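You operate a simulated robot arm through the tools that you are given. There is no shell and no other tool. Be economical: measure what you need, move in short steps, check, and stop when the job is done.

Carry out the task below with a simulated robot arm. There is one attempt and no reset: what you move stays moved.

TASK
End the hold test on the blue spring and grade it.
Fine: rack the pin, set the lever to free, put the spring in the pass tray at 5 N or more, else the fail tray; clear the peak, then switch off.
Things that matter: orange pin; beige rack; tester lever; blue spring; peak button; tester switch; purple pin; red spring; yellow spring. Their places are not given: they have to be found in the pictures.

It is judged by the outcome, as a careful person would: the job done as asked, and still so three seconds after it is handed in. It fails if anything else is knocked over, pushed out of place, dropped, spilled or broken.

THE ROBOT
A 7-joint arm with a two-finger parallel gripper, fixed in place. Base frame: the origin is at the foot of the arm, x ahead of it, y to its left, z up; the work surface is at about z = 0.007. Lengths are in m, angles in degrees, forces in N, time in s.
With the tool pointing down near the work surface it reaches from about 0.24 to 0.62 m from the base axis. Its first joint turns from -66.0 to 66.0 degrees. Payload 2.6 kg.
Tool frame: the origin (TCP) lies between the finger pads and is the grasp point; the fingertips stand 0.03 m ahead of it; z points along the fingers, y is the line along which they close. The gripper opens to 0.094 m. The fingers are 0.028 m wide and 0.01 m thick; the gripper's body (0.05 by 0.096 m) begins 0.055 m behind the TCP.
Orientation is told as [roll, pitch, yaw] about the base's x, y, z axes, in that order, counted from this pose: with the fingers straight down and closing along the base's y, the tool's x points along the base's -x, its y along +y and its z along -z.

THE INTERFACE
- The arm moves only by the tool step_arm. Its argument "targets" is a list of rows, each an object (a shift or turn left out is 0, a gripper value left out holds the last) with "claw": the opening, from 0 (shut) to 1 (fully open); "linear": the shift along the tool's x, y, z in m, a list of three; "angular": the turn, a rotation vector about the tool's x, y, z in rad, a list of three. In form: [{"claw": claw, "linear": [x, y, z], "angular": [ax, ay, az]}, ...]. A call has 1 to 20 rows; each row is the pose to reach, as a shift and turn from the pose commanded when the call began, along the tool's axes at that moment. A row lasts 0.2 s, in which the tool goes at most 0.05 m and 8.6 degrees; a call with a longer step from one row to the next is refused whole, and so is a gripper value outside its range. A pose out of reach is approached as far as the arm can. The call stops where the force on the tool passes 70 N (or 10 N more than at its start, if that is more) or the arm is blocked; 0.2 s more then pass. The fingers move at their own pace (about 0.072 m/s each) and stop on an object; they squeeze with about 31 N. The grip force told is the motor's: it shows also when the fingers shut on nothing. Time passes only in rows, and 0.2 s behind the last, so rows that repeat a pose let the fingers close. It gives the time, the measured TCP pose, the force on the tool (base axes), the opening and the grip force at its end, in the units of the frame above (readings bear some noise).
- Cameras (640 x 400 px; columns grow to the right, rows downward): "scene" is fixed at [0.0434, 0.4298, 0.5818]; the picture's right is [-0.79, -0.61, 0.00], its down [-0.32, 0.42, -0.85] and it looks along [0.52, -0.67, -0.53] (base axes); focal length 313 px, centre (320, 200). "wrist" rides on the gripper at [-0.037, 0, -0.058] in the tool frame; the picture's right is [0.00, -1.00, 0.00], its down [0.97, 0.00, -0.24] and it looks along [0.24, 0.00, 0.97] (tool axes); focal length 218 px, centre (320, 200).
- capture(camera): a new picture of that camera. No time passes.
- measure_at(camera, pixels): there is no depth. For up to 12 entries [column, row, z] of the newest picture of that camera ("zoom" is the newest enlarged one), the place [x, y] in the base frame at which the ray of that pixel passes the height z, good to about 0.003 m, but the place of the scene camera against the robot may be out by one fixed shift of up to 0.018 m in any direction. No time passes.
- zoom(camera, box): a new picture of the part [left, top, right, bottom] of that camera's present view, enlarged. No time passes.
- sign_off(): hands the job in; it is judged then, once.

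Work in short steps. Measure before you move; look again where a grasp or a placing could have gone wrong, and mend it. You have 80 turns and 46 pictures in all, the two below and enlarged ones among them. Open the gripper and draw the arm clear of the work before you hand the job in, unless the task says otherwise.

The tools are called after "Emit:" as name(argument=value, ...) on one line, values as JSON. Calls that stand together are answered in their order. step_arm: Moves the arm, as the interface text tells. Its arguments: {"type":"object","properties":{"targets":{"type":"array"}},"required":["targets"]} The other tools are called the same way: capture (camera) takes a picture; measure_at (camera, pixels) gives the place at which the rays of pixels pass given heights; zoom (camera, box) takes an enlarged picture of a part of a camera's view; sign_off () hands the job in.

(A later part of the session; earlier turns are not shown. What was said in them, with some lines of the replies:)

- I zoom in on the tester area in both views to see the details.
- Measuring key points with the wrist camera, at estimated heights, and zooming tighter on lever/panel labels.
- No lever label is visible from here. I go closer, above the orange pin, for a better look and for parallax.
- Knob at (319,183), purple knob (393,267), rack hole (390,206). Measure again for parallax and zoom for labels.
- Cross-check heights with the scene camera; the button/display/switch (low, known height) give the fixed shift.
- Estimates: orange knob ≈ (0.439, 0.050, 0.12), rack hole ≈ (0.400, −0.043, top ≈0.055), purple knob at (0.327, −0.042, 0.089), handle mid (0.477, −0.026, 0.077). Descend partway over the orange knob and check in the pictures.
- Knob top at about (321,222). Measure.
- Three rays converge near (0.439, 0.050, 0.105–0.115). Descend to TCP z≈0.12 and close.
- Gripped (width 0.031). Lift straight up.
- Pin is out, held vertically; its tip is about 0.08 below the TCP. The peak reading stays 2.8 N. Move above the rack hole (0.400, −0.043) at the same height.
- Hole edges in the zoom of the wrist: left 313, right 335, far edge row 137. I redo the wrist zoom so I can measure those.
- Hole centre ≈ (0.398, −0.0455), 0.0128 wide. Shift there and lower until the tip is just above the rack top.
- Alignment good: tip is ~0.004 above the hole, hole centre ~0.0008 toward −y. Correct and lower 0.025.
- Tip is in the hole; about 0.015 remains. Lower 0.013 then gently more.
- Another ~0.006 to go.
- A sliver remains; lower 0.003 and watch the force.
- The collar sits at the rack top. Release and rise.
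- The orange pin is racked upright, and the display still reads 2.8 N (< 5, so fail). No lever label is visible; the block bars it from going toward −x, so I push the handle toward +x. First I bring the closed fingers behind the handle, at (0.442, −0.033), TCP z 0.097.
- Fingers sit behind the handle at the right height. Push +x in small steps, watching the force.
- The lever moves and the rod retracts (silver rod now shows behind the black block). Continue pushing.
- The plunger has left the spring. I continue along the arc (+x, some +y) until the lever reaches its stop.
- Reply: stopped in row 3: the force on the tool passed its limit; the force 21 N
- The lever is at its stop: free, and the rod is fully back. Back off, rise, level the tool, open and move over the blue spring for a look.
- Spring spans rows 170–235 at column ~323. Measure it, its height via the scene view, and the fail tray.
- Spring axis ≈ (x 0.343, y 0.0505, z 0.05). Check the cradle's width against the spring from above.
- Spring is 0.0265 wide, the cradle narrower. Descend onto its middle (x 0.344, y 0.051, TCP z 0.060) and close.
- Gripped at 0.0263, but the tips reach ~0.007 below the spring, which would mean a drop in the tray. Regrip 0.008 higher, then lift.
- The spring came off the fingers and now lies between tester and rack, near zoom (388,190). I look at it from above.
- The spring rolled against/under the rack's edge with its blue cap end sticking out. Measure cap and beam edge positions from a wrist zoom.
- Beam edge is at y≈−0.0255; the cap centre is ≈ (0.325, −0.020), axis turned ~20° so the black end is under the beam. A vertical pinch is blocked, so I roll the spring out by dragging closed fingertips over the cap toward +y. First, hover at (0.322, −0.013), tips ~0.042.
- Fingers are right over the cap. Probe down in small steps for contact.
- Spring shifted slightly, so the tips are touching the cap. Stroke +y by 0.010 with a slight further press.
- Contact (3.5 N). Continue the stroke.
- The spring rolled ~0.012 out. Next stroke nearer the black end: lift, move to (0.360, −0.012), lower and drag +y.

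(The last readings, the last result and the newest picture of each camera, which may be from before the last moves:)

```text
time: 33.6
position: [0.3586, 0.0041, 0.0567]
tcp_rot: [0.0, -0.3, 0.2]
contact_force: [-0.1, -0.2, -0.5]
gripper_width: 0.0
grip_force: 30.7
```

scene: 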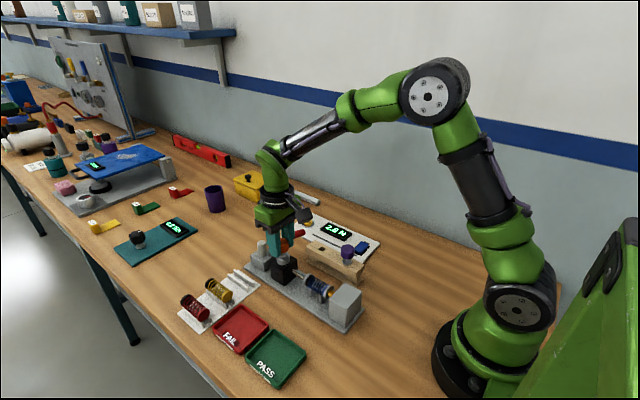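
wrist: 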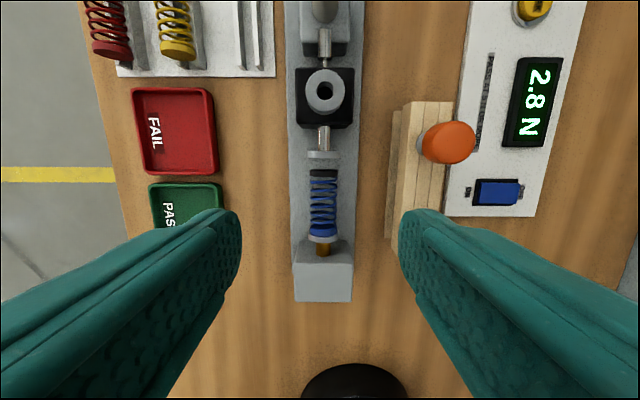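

Lift and look from above.

Emit:
step_arm(targets=[{"linear": [0, 0, -0.04]}, {"linear": [0.005, 0, -0.08]}, {"linear": [0.01, 0, -0.11]}, {"linear": [0.01, 0, -0.11]}])

Emit:
zoom(camera="wrist", box=[270, 130, 370, 230])

```text
time: 34.6
position: [0.3508, 0.0044, 0.1669]
tcp_rot: [0.0, -0.3, 0.2]
contact_force: [-0.4, -0.4, 0.1]
gripper_width: 0.0
grip_force: 31.5
```

```text
4.00 times, centred on (320, 180) of wrist
```

zoom: 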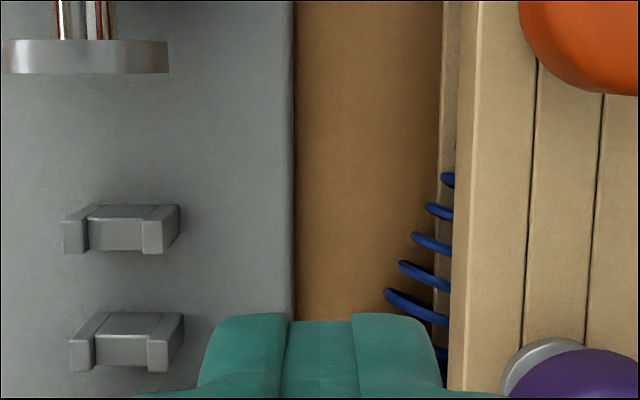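

Emit:
measure_at(camera="zoom", pixels=[[443, 178, 0.02], [427, 208, 0.02], [413, 237, 0.02], [399, 265, 0.02], [385, 293, 0.02], [292, 200, 0.018], [475, 250, 0.055], [452, 350, 0.035]])

```text
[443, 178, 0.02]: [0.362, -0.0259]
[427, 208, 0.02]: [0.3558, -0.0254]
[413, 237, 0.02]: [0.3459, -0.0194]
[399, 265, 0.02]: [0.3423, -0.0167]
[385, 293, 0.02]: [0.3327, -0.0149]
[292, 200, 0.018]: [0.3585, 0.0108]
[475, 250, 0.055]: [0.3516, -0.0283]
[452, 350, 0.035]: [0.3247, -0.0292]
```

The spring appears to have slid mostly along −x. I need a clear overhead view of the cap with fingers open: move to (0.295, −0.019, 0.17).

Emit:
step_arm(targets=[{"claw": 0.9, "linear": [0.02, -0.01, -0.003]}, {"linear": [0.055, -0.023, -0.003]}, {"linear": [0.055, -0.023, -0.003]}, {"linear": [0.055, -0.023, -0.003]}])

Emit:
zoom(camera="wrist", box=[265, 110, 375, 210])

```text
time: 35.6
position: [0.2959, -0.017, 0.1686]
tcp_rot: [0.0, -0.3, 0.2]
contact_force: [-0.6, 0.4, 0.1]
gripper_width: 0.0844
grip_force: 0.1
```

```text
4.00 times, centred on (320, 160) of wrist
```

zoom: 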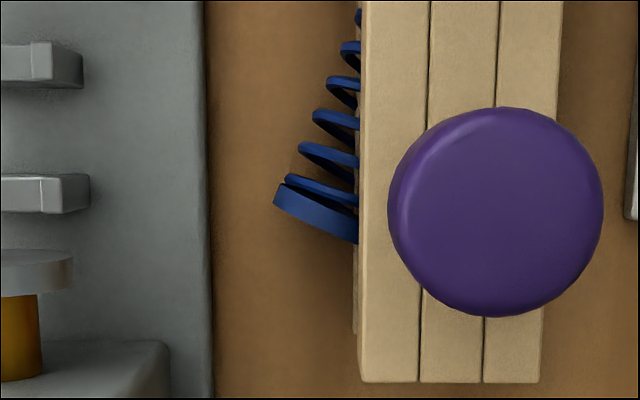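

Emit:
measure_at(camera="zoom", pixels=[[274, 202, 0.02], [285, 178, 0.02], [355, 236, 0.02], [342, 48, 0.02], [299, 147, 0.02], [359, 200, 0.055], [359, 200, 0.055], [207, 150, 0.018], [360, 378, 0.055], [495, 210, 0.1], [356, 330, 0.01], [540, 380, 0.055]])

```text
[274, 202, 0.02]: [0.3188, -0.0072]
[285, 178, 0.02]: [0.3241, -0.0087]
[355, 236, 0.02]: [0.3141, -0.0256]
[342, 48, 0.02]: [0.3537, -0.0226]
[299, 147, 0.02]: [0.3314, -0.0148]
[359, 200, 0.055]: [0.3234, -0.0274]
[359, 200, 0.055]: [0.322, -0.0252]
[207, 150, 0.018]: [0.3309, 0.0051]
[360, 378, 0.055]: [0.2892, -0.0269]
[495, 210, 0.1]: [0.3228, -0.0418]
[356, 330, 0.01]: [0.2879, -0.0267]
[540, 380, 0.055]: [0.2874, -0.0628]
```

Cap: centre ≈ (0.317, −0.0195), outer face at x≈0.315; the rack ends at x≈0.288. Plan: press on the cap top and drag it −x past the rack's end, where it can be pinched. Close, and descend over the cap.

Emit:
step_arm(targets=[{"claw": 0, "linear": [-0.0235, 0.0055, 0]}, {"linear": [-0.0235, 0.0055, 0]}, {"linear": [-0.0235, 0.0055, 0.03]}, {"linear": [-0.0235, 0.0055, 0.06]}, {"linear": [-0.0235, 0.0055, 0.085]}, {"linear": [-0.0235, 0.0055, 0.1]}, {"linear": [-0.0235, 0.0055, 0.105]}, {"linear": [-0.0235, 0.0055, 0.105]}])

```text
time: 37.4
position: [0.3204, -0.015, 0.0624]
tcp_rot: [-0.1, -0.3, 0.2]
contact_force: [-0.2, -0.1, 0.2]
gripper_width: 0.0001
grip_force: 30.9
```

Emit:
step_arm(targets=[{"linear": [0, 0, 0.002]}, {"linear": [0, 0, 0.004]}, {"linear": [0, 0, 0.004]}])

```text
time: 38.2
position: [0.3189, -0.0127, 0.0597]
tcp_rot: [0.0, -0.3, 0.2]
contact_force: [1.2, 0.0, -0.1]
gripper_width: 0.0
grip_force: 31.2
```

Emit:
step_arm(targets=[{"linear": [0, 0, 0.001]}, {"linear": [0, 0, 0.002]}, {"linear": [0, 0, 0.003]}, {"linear": [0, 0, 0.003]}])

```text
time: 39.2
position: [0.3195, -0.0132, 0.0559]
tcp_rot: [0.0, -0.4, 0.2]
contact_force: [-1.4, 0.3, 4.9]
gripper_width: 0.0
grip_force: 31.0
```

Contact, 4.9 N. Press slightly more and drag −x.

Emit:
step_arm(targets=[{"linear": [0, 0, 0.001]}, {"linear": [0.005, 0, 0.0012]}, {"linear": [0.01, 0, 0.0012]}, {"linear": [0.015, 0, 0.0012]}, {"linear": [0.02, 0, 0.0012]}])

```text
time: 40.4
position: [0.3006, -0.0132, 0.0564]
tcp_rot: [0.0, -0.6, 0.3]
contact_force: [7.9, 4.0, 20.0]
gripper_width: 0.0
grip_force: 30.9
```

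Still in firm contact (20 N down, 8 N drag). Continue −x.

Emit:
step_arm(targets=[{"linear": [0.005, 0, 0]}, {"linear": [0.01, 0, 0]}, {"linear": [0.015, 0, 0]}, {"linear": [0.02, 0, 0]}, {"linear": [0.025, 0, 0]}])

```text
time: 41.6
position: [0.275, -0.0139, 0.0558]
tcp_rot: [0.0, -0.7, 0.1]
contact_force: [7.6, 0.9, 22.8]
gripper_width: 0.0
grip_force: 31.1
```

Emit:
step_arm(targets=[{"linear": [0.005, 0, 0]}, {"linear": [0.01, 0, 0]}, {"linear": [0.015, 0, 0]}, {"linear": [0.018, 0, 0]}])

```text
time: 42.6
position: [0.257, -0.0137, 0.0564]
tcp_rot: [-0.1, -0.6, 0.2]
contact_force: [6.8, 1.2, 23.5]
gripper_width: 0.0002
grip_force: 31.2
```

Lift, open and look (3 pictures left).

Emit:
step_arm(targets=[{"linear": [0, 0, -0.03]}, {"linear": [0, 0, -0.07], "claw": 0.9}, {"linear": [0, 0, -0.11]}, {"linear": [0, 0, -0.11]}, {"linear": [0, 0, -0.11]}])

Emit:
zoom(camera="wrist", box=[250, 110, 390, 240])

```text
time: 43.8
position: [0.2551, -0.0124, 0.1655]
tcp_rot: [0.0, -0.3, 0.1]
contact_force: [0.8, -1.0, -0.3]
gripper_width: 0.0846
grip_force: 0.0
```

```text
3.08 times, centred on (320, 175) of wrist
```

zoom: 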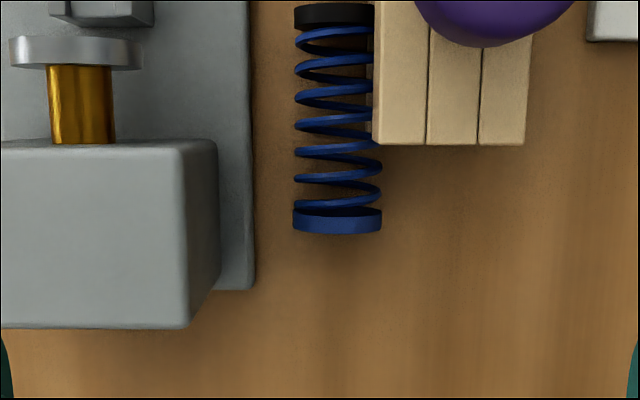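

Excellent: the spring is fully out, lying along x, with its cap past the rack end. Measure.

Emit:
measure_at(camera="zoom", pixels=[[294, 215, 0.02], [382, 215, 0.02], [338, 225, 0.02], [338, 210, 0.02], [294, 30, 0.02], [372, 30, 0.02], [334, 12, 0.02], [376, 145, 0.055], [374, 20, 0.055], [253, 200, 0.018], [215, 180, 0.07], [338, 160, 0.02]])

```text
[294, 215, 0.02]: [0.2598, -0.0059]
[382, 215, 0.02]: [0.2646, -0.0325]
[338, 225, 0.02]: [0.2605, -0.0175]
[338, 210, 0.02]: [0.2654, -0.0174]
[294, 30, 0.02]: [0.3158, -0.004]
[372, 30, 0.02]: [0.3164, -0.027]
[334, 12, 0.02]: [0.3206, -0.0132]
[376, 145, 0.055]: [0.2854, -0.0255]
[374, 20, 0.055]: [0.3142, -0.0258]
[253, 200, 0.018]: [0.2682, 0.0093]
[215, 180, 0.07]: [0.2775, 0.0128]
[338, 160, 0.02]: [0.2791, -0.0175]
```

Spring axis y ≈ −0.0185, from x 0.258 to 0.321, rack end x 0.2855, tester block at y≥0.012. Pre-open to 0.034, descend at (0.268, −0.0195) to TCP z 0.039.

Emit:
step_arm(targets=[{"claw": 0.36, "linear": [-0.012, -0.006, 0.03]}, {"linear": [-0.012, -0.006, 0.06]}, {"linear": [-0.012, -0.006, 0.08]}, {"linear": [-0.012, -0.006, 0.095]}, {"linear": [-0.012, -0.006, 0.105]}, {"linear": [-0.012, -0.006, 0.115]}, {"linear": [-0.012, -0.006, 0.122]}, {"linear": [-0.012, -0.006, 0.1265]}, {"linear": [-0.012, -0.006, 0.1265]}])

```text
time: 45.8
position: [0.2668, -0.0184, 0.039]
tcp_rot: [0.0, -0.3, 0.1]
contact_force: [-0.4, 0.1, -0.1]
gripper_width: 0.0341
grip_force: 0.0
```

No contact on the way down. Close and read the width.

Emit:
step_arm(targets=[{"claw": 0.1}, {"claw": 0.1}, {"claw": 0.1}])

```text
time: 46.6
position: [0.2692, -0.0203, 0.0391]
tcp_rot: [0.1, -0.2, 0.2]
contact_force: [-0.2, 0.2, -0.4]
gripper_width: 0.0261
grip_force: 30.9
```

Full diameter gripped (0.0261). The black end may still be ~5 mm under the beam edge, so first slide slightly −x/+y and yaw 6°, then lift.

Emit:
step_arm(targets=[{"linear": [0, 0, -0.002]}, {"linear": [0.007, 0.001, -0.002]}, {"linear": [0.014, 0.002, -0.002], "angular": [0, 0, -0.03]}, {"linear": [0.014, 0.0035, -0.002], "angular": [0, 0, -0.07]}, {"linear": [0.014, 0.0045, -0.002], "angular": [0, 0, -0.11]}, {"linear": [0.014, 0.0045, -0.002], "angular": [0, 0, -0.11]}])

```text
time: 48.0
position: [0.253, -0.0153, 0.0408]
tcp_rot: [0.0, -0.3, 6.5]
contact_force: [0.4, 0.6, -0.2]
gripper_width: 0.026
grip_force: 30.9
```

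No forces. Lift straight up.

Emit:
step_arm(targets=[{"linear": [0, 0, -0.01]}, {"linear": [0, 0, -0.02]}, {"linear": [0, 0, -0.04]}, {"linear": [0, 0, -0.08]}, {"linear": [0, 0, -0.12]}, {"linear": [0, 0, -0.12]}])

```text
time: 49.4
position: [0.2529, -0.0156, 0.1603]
tcp_rot: [-0.1, -0.3, 6.4]
contact_force: [0.2, 0.4, -0.6]
gripper_width: 0.0255
grip_force: 31.1
```

Held at full width. Carry it to above the fail tray: TCP (0.387, 0.207) puts the spring's middle at the tray centre; yaw back to 0.

Emit:
step_arm(targets=[{"linear": [-0.0226, 0.0294, 0], "angular": [0, 0, 0.016]}, {"linear": [-0.0453, 0.0589, 0], "angular": [0, 0, 0.032]}, {"linear": [-0.0679, 0.0883, 0], "angular": [0, 0, 0.048]}, {"linear": [-0.0906, 0.1178, 0], "angular": [0, 0, 0.064]}, {"linear": [-0.1132, 0.1472, 0], "angular": [0, 0, 0.08]}, {"linear": [-0.1359, 0.1767, 0], "angular": [0, 0, 0.096]}, {"linear": [-0.1585, 0.2061, 0], "angular": [0, 0, 0.1117]}, {"linear": [-0.1585, 0.2061, 0], "angular": [0, 0, 0.1117]}])

Emit:
capture(camera="wrist")

```text
time: 51.2
position: [0.3895, 0.2053, 0.1627]
tcp_rot: [0.0, -0.3, 0.0]
contact_force: [0.1, -0.7, -0.4]
gripper_width: 0.0258
grip_force: 30.5
```

```text
1 pictures are left
```

wrist: 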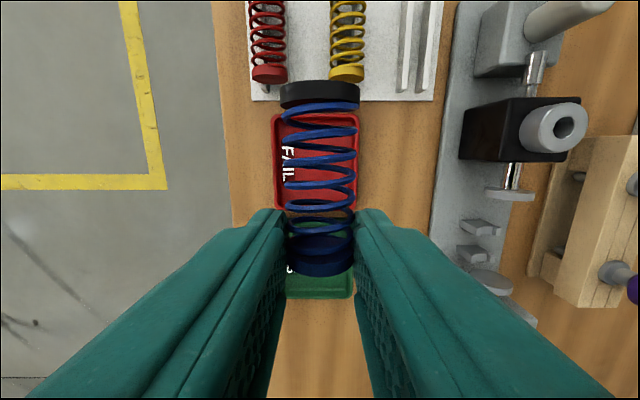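

Tray spans columns 272–360, rows 113–211. Measure the tray and the held spring's ends.

Emit:
measure_at(camera="wrist", pixels=[[274, 114, 0.018], [357, 114, 0.018], [275, 208, 0.018], [359, 208, 0.018], [320, 95, 0.143], [320, 270, 0.143], [268, 75, 0.03], [346, 75, 0.03], [252, 98, 0.01], [434, 98, 0.01], [565, 125, 0.095], [480, 280, 0.02]])

```text
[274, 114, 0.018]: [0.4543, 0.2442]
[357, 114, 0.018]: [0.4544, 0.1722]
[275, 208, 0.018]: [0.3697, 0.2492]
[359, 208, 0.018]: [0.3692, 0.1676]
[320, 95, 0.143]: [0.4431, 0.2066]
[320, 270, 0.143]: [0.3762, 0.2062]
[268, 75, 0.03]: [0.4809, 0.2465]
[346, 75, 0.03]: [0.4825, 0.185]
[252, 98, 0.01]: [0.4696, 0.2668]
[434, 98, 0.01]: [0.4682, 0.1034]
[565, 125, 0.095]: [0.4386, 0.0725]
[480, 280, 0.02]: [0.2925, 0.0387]
```

Tray centre (0.412, 0.208); shift +0.002 in x and lower to TCP 0.055, then probe.

Emit:
step_arm(targets=[{"linear": [-0.002, 0.001, 0.03]}, {"linear": [-0.002, 0.001, 0.06]}, {"linear": [-0.002, 0.001, 0.085]}, {"linear": [-0.002, 0.001, 0.1]}, {"linear": [-0.002, 0.001, 0.106]}, {"linear": [-0.002, 0.001, 0.106]}])

Emit:
step_arm(targets=[{"linear": [0, 0, 0.002]}, {"linear": [0, 0, 0.004]}, {"linear": [0, 0, 0.006]}, {"linear": [0, 0, 0.006]}])

```text
time: 52.6
position: [0.3918, 0.2087, 0.0565]
tcp_rot: [0.0, -0.3, 0.0]
contact_force: [0.1, -1.2, 0.2]
gripper_width: 0.026
grip_force: 31.4
```

```text
time: 53.6
position: [0.3913, 0.2075, 0.0485]
tcp_rot: [0.1, -0.4, 0.1]
contact_force: [0.7, 0.2, -0.5]
gripper_width: 0.0258
grip_force: 30.9
```

Emit:
step_arm(targets=[{"linear": [0, 0, 0.0015]}, {"linear": [0, 0, 0.003]}, {"linear": [0, 0, 0.003]}])

Emit:
step_arm(targets=[{"linear": [0, 0, 0.001]}, {"linear": [0, 0, 0.002]}, {"linear": [0, 0, 0.002]}])

```text
time: 54.4
position: [0.3916, 0.2085, 0.0465]
tcp_rot: [0.0, -0.3, 0.1]
contact_force: [-0.6, 0.1, -1.1]
gripper_width: 0.0261
grip_force: 30.5
```

```text
time: 55.2
position: [0.3913, 0.2078, 0.0439]
tcp_rot: [0.0, -0.3, 0.2]
contact_force: [0.3, -0.1, -0.7]
gripper_width: 0.0258
grip_force: 31.2
```

Emit:
step_arm(targets=[{"linear": [0, 0, 0.001]}, {"linear": [0, 0, 0.002]}, {"linear": [0, 0, 0.002]}])

```text
time: 56.0
position: [0.3907, 0.2077, 0.0427]
tcp_rot: [0.1, -0.1, 0.1]
contact_force: [0.0, -0.5, 0.3]
gripper_width: 0.0258
grip_force: 31.0
```

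Essentially at the floor. Release with a small opening and rise.

Emit:
step_arm(targets=[{"claw": 0.3}, {"claw": 0.35}, {"claw": 0.38}, {"claw": 0.38}, {"linear": [0, 0, -0.015]}, {"linear": [0, 0, -0.04]}, {"linear": [0, 0, -0.08]}, {"linear": [0, 0, -0.12]}, {"linear": [0, 0, -0.15]}, {"linear": [0, 0, -0.15]}])

```text
time: 58.2
position: [0.3887, 0.2117, 0.1945]
tcp_rot: [0.2, -0.3, 0.1]
contact_force: [-0.3, 0.4, -0.5]
gripper_width: 0.0356
grip_force: 0.1
```

Spring released. Now the PEAK button at ≈ (0.530, −0.146): close the fingers and travel high, then verify the pose.

Emit:
step_arm(targets=[{"claw": 0, "linear": [-0.0155, -0.0394, 0]}, {"linear": [-0.031, -0.0788, 0]}, {"linear": [-0.0465, -0.1182, 0]}, {"linear": [-0.062, -0.1576, 0]}, {"linear": [-0.0775, -0.197, 0]}, {"linear": [-0.093, -0.2363, 0]}, {"linear": [-0.1085, -0.2757, 0]}, {"linear": [-0.124, -0.3151, 0]}, {"linear": [-0.1395, -0.3545, 0]}, {"linear": [-0.1395, -0.3545, 0.04]}, {"linear": [-0.1395, -0.3545, 0.08]}, {"linear": [-0.1395, -0.3545, 0.11]}, {"linear": [-0.1395, -0.3545, 0.11]}])

```text
time: 61.0
position: [0.5299, -0.1465, 0.0838]
tcp_rot: [-0.1, -0.3, 0.2]
contact_force: [-0.6, -0.1, 0.2]
gripper_width: 0.0002
grip_force: 30.9
```

On position. Lower toward the button.

Emit:
step_arm(targets=[{"linear": [0, 0, 0.008]}, {"linear": [0, 0, 0.015]}, {"linear": [0, 0, 0.019]}, {"linear": [0, 0, 0.019]}])

Emit:
step_arm(targets=[{"linear": [0, 0, 0.0015]}, {"linear": [0, 0, 0.003]}, {"linear": [0, 0, 0.003]}])

Emit:
step_arm(targets=[{"linear": [0, 0, 0.0015]}, {"linear": [0, 0, 0.003]}, {"linear": [0, 0, 0.003]}])

```text
time: 62.0
position: [0.5306, -0.1465, 0.0644]
tcp_rot: [0.1, -0.3, 0.0]
contact_force: [-0.4, 0.2, -0.4]
gripper_width: 0.0
grip_force: 31.3
```

```text
time: 62.8
position: [0.5303, -0.1466, 0.0611]
tcp_rot: [0.1, -0.3, 0.1]
contact_force: [0.3, 0.1, -0.4]
gripper_width: 0.0
grip_force: 31.2
```

```text
time: 63.6
position: [0.53, -0.146, 0.0587]
tcp_rot: [-0.1, -0.3, 0.1]
contact_force: [0.2, -0.4, -0.6]
gripper_width: 0.0
grip_force: 30.4
```

Emit:
step_arm(targets=[{"linear": [0, 0, 0.0015]}, {"linear": [0, 0, 0.003]}, {"linear": [0, 0, 0.003]}])

Emit:
step_arm(targets=[{"linear": [0, 0, 0.0015]}, {"linear": [0, 0, 0.003]}, {"linear": [0, 0, 0.003]}])

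```text
time: 64.4
position: [0.5298, -0.1455, 0.0557]
tcp_rot: [0.1, -0.3, 0.1]
contact_force: [0.3, -0.4, 1.5]
gripper_width: 0.0
grip_force: 30.4
```

```text
time: 65.2
position: [0.5297, -0.1463, 0.0532]
tcp_rot: [0.1, -0.3, 0.2]
contact_force: [-0.2, 0.1, -0.6]
gripper_width: 0.0
grip_force: 31.6
```

Emit:
step_arm(targets=[{"linear": [0, 0, 0.0015]}, {"linear": [0, 0, 0.003]}, {"linear": [0, 0, 0.003]}])

Emit:
step_arm(targets=[{"linear": [0, 0, 0.0015]}, {"linear": [0, 0, 0.0025]}, {"linear": [0, 0, 0.0025]}])

```text
time: 66.0
position: [0.5301, -0.1456, 0.0489]
tcp_rot: [0.0, -0.4, 0.1]
contact_force: [0.2, 1.2, -0.6]
gripper_width: 0.0002
grip_force: 31.3
```

```text
time: 66.8
position: [0.5305, -0.1461, 0.0459]
tcp_rot: [0.1, -0.3, 0.1]
contact_force: [0.6, -0.1, 0.4]
gripper_width: 0.0001
grip_force: 31.3
```

Emit:
step_arm(targets=[{"linear": [0, 0, 0.001]}, {"linear": [0, 0, 0.002]}, {"linear": [0, 0, 0.002]}])

Emit:
step_arm(targets=[{"linear": [0, 0, 0.001]}, {"linear": [0, 0, 0.002]}, {"linear": [0, 0, 0.002]}])

```text
time: 67.6
position: [0.5317, -0.1453, 0.0449]
tcp_rot: [0.0, -0.3, 0.1]
contact_force: [-0.3, 0.0, 1.5]
gripper_width: 0.0
grip_force: 30.5
```

```text
time: 68.4
position: [0.5315, -0.1458, 0.0432]
tcp_rot: [0.0, -0.4, 0.1]
contact_force: [-1.7, 0.0, 5.2]
gripper_width: 0.0004
grip_force: 31.1
```

Contact building (5 N). Press further.

Emit:
step_arm(targets=[{"linear": [0, 0, 0.001]}, {"linear": [0, 0, 0.002]}, {"linear": [0, 0, 0.002]}])

```text
time: 69.2
position: [0.5313, -0.1457, 0.0413]
tcp_rot: [0.0, -0.5, 0.1]
contact_force: [3.3, -1.4, 10.5]
gripper_width: 0.0
grip_force: 30.9
```

Soft spring-like travel (~2.6 N/mm): it is the button. Press on to its stop.

Emit:
step_arm(targets=[{"linear": [0, 0, 0.001]}, {"linear": [0, 0, 0.002]}, {"linear": [0, 0, 0.002]}])

```text
time: 70.0
position: [0.5309, -0.1454, 0.0394]
tcp_rot: [0.0, -0.6, 0.0]
contact_force: [1.6, -4.4, 17.4]
gripper_width: 0.0
grip_force: 31.2
```

Emit:
step_arm(targets=[{"linear": [0, 0, 0.001]}, {"linear": [0, 0, 0.002]}, {"linear": [0, 0, 0.002]}, {"linear": [0, 0, 0.002]}])

```text
time: 71.0
position: [0.5325, -0.1458, 0.0389]
tcp_rot: [0.0, -0.4, -0.1]
contact_force: [-11.3, -2.2, 30.4]
gripper_width: 0.0
grip_force: 31.1
```

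Bottomed out (30 N, no further travel): button pressed. Lift high and use the last picture to verify the peak, the tray and the switch.

Emit:
step_arm(targets=[{"linear": [0, 0, -0.03]}, {"linear": [0, 0, -0.07]}, {"linear": [0.02, 0.02, -0.11]}, {"linear": [0.04, 0.04, -0.145]}, {"linear": [0.06, 0.06, -0.18]}, {"linear": [0.08, 0.08, -0.215]}, {"linear": [0.1, 0.1, -0.25]}, {"linear": [0.11, 0.115, -0.28]}, {"linear": [0.11, 0.115, -0.28]}])

Emit:
capture(camera="wrist")

```text
time: 73.0
position: [0.4174, -0.0322, 0.3166]
tcp_rot: [0.0, -0.3, 0.1]
contact_force: [0.5, -0.7, -0.2]
gripper_width: 0.0
grip_force: 31.0
```

```text
0 pictures are left
```

wrist: 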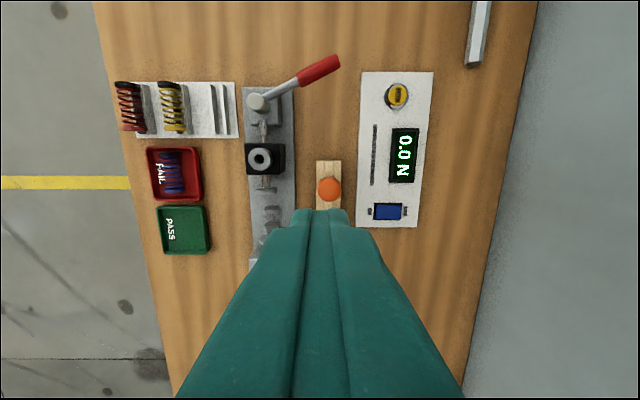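

The display reads 0.0 N, the spring lies in the FAIL tray, and the lever is free. Measure the switch (388,212), rocker columns ~376–401.

Emit:
measure_at(camera="wrist", pixels=[[376, 212, 0.02], [401, 212, 0.02], [388, 212, 0.02], [395, 212, 0.025], [388, 205, 0.02], [388, 219, 0.02], [397, 94, 0.02], [330, 188, 0.09]])

```text
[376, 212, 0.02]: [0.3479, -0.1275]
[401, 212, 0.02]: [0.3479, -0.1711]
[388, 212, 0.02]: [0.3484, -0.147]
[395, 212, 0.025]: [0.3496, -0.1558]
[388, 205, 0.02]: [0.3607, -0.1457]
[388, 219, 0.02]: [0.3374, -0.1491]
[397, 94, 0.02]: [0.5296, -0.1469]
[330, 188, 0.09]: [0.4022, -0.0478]
```

Press the OFF (−y) half at (0.349, −0.161). Move over it and lower to hover.

Emit:
step_arm(targets=[{"linear": [0.02, -0.04, 0]}, {"linear": [0.045, -0.08, 0]}, {"linear": [0.0695, -0.12, 0]}, {"linear": [0.0695, -0.13, 0.04]}, {"linear": [0.0695, -0.13, 0.08]}, {"linear": [0.0695, -0.13, 0.12]}, {"linear": [0.0695, -0.13, 0.16]}, {"linear": [0.0695, -0.13, 0.2]}, {"linear": [0.0695, -0.13, 0.235]}, {"linear": [0.0695, -0.13, 0.25]}, {"linear": [0.0695, -0.13, 0.25]}])

```text
time: 75.4
position: [0.3511, -0.1602, 0.0661]
tcp_rot: [0.0, -0.3, 0.0]
contact_force: [-0.3, 0.5, -0.6]
gripper_width: 0.0001
grip_force: 31.3
```

Emit:
step_arm(targets=[{"linear": [0.001, 0, 0.003]}, {"linear": [0.001, -0.001, 0.006]}, {"linear": [0.001, -0.001, 0.009]}, {"linear": [0.001, -0.001, 0.009]}])

Emit:
step_arm(targets=[{"linear": [0, 0, 0.002]}, {"linear": [0, 0, 0.004]}, {"linear": [0, 0, 0.004]}])

Emit:
step_arm(targets=[{"linear": [0, 0, 0.002]}, {"linear": [0, 0, 0.004]}, {"linear": [0, 0, 0.004]}])

```text
time: 76.4
position: [0.3492, -0.162, 0.057]
tcp_rot: [0.0, -0.3, 0.0]
contact_force: [-0.1, -0.2, -1.0]
gripper_width: 0.0
grip_force: 30.7
```

```text
time: 77.2
position: [0.3503, -0.1628, 0.0529]
tcp_rot: [0.0, -0.3, 0.1]
contact_force: [-0.3, -0.8, 0.4]
gripper_width: 0.0004
grip_force: 30.8
```

```text
time: 78.0
position: [0.3496, -0.1617, 0.0487]
tcp_rot: [0.1, -0.3, 0.1]
contact_force: [-0.1, 0.1, 0.0]
gripper_width: 0.0
grip_force: 31.4
```

Emit:
step_arm(targets=[{"linear": [0, 0, 0.0015]}, {"linear": [0, 0, 0.003]}, {"linear": [0, 0, 0.003]}])

Emit:
step_arm(targets=[{"linear": [0, 0, 0.0015]}, {"linear": [0, 0, 0.003]}, {"linear": [0, 0, 0.003]}])

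```text
time: 78.8
position: [0.3501, -0.1625, 0.047]
tcp_rot: [0.0, -0.4, 0.0]
contact_force: [-1.1, -1.3, 5.0]
gripper_width: 0.0
grip_force: 30.9
```

```text
time: 79.5
position: [0.3499, -0.1631, 0.0449]
tcp_rot: [0.2, -0.3, -0.2]
contact_force: [-4.0, 0.5, 11.3]
gripper_width: 0.0001
grip_force: 31.3
stopped in row 3: the force on the tool passed its limit (the readings are from after the stop); the commanded pose is now the measured one
```

Force spike; possibly the flat fingertip bottomed near the rocker's pivot. I can't see it, so I repeat the press farther out on the OFF end (y ≈ −0.169), harmless if already off.

Emit:
step_arm(targets=[{"linear": [0, 0, -0.015], "angular": [0, 0, -0.003]}, {"linear": [0, -0.0065, -0.015]}, {"linear": [0, -0.0065, -0.008]}, {"linear": [0, -0.0065, -0.003]}, {"linear": [0, -0.0065, -0.001]}, {"linear": [0, -0.0065, -0.001]}])

Emit:
step_arm(targets=[{"linear": [0, 0, 0.0015]}, {"linear": [0, 0, 0.003]}, {"linear": [0, 0, 0.003]}])

Emit:
step_arm(targets=[{"linear": [0, 0, 0.001]}, {"linear": [0, 0, 0.002]}, {"linear": [0, 0, 0.002]}])

```text
time: 81.0
position: [0.35, -0.1685, 0.0474]
tcp_rot: [0.2, -0.3, -0.2]
contact_force: [-0.4, -0.5, 0.0]
gripper_width: 0.0001
grip_force: 31.0
```

```text
time: 81.8
position: [0.3514, -0.169, 0.045]
tcp_rot: [0.2, -0.4, -0.2]
contact_force: [-11.4, 4.8, 32.6]
gripper_width: 0.0
grip_force: 30.8
```

```text
time: 82.4
position: [0.3496, -0.1691, 0.0461]
tcp_rot: [0.2, -0.5, -0.5]
contact_force: [-3.8, 1.2, 10.2]
gripper_width: 0.0
grip_force: 30.8
stopped in row 3: the force on the tool passed its limit (the readings are from after the stop); the commanded pose is now the measured one
5 turns are left
```

The OFF end is hard down and no longer springs at a point where a raised end would have touched earlier, so it is switched. Rise, open and draw clear.

Emit:
step_arm(targets=[{"linear": [0, 0, -0.02]}, {"linear": [0, 0, -0.06]}, {"linear": [0, 0, -0.1]}, {"linear": [0, 0, -0.14], "claw": 0.5}, {"linear": [0, 0.03, -0.18], "claw": 0.8}, {"linear": [0, 0.06, -0.22]}, {"linear": [0, 0.08, -0.25]}, {"linear": [0, 0.08, -0.25]}])

```text
time: 84.2
position: [0.3502, -0.0866, 0.2957]
tcp_rot: [0.1, -0.5, -0.4]
contact_force: [0.4, -0.8, 0.2]
gripper_width: 0.0751
grip_force: 0.1
4 turns are left
```

Emit:
sign_off()

```text
The job is handed in.
```

I handed the job in with every step done, but the switch-off is not confirmed by a picture, and I dropped the spring once along the way.

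- **Pin:** the orange pin is upright in the beige rack.
- **Lever:** it is pushed to its stop, with the rod drawn back off the spring. No "free" label was visible, so I judged this by the mechanism.
- **Spring:** the reading was 2.8 N, under the 5 N limit, so the blue spring is in the fail tray.
- **Peak:** it is cleared, and the display reads 0.0 N.
- **Switch:** I pressed the OFF end down to a hard stop, twice. I had no pictures left, so I judged this by feel alone.

The drop happened when I re-gripped the spring on the tester. It fell to the bench and rolled partly under the edge of the rack. I dragged it clear, pressing on it with up to about 23 N, and then lifted it into the tray. I did not see anything else move.
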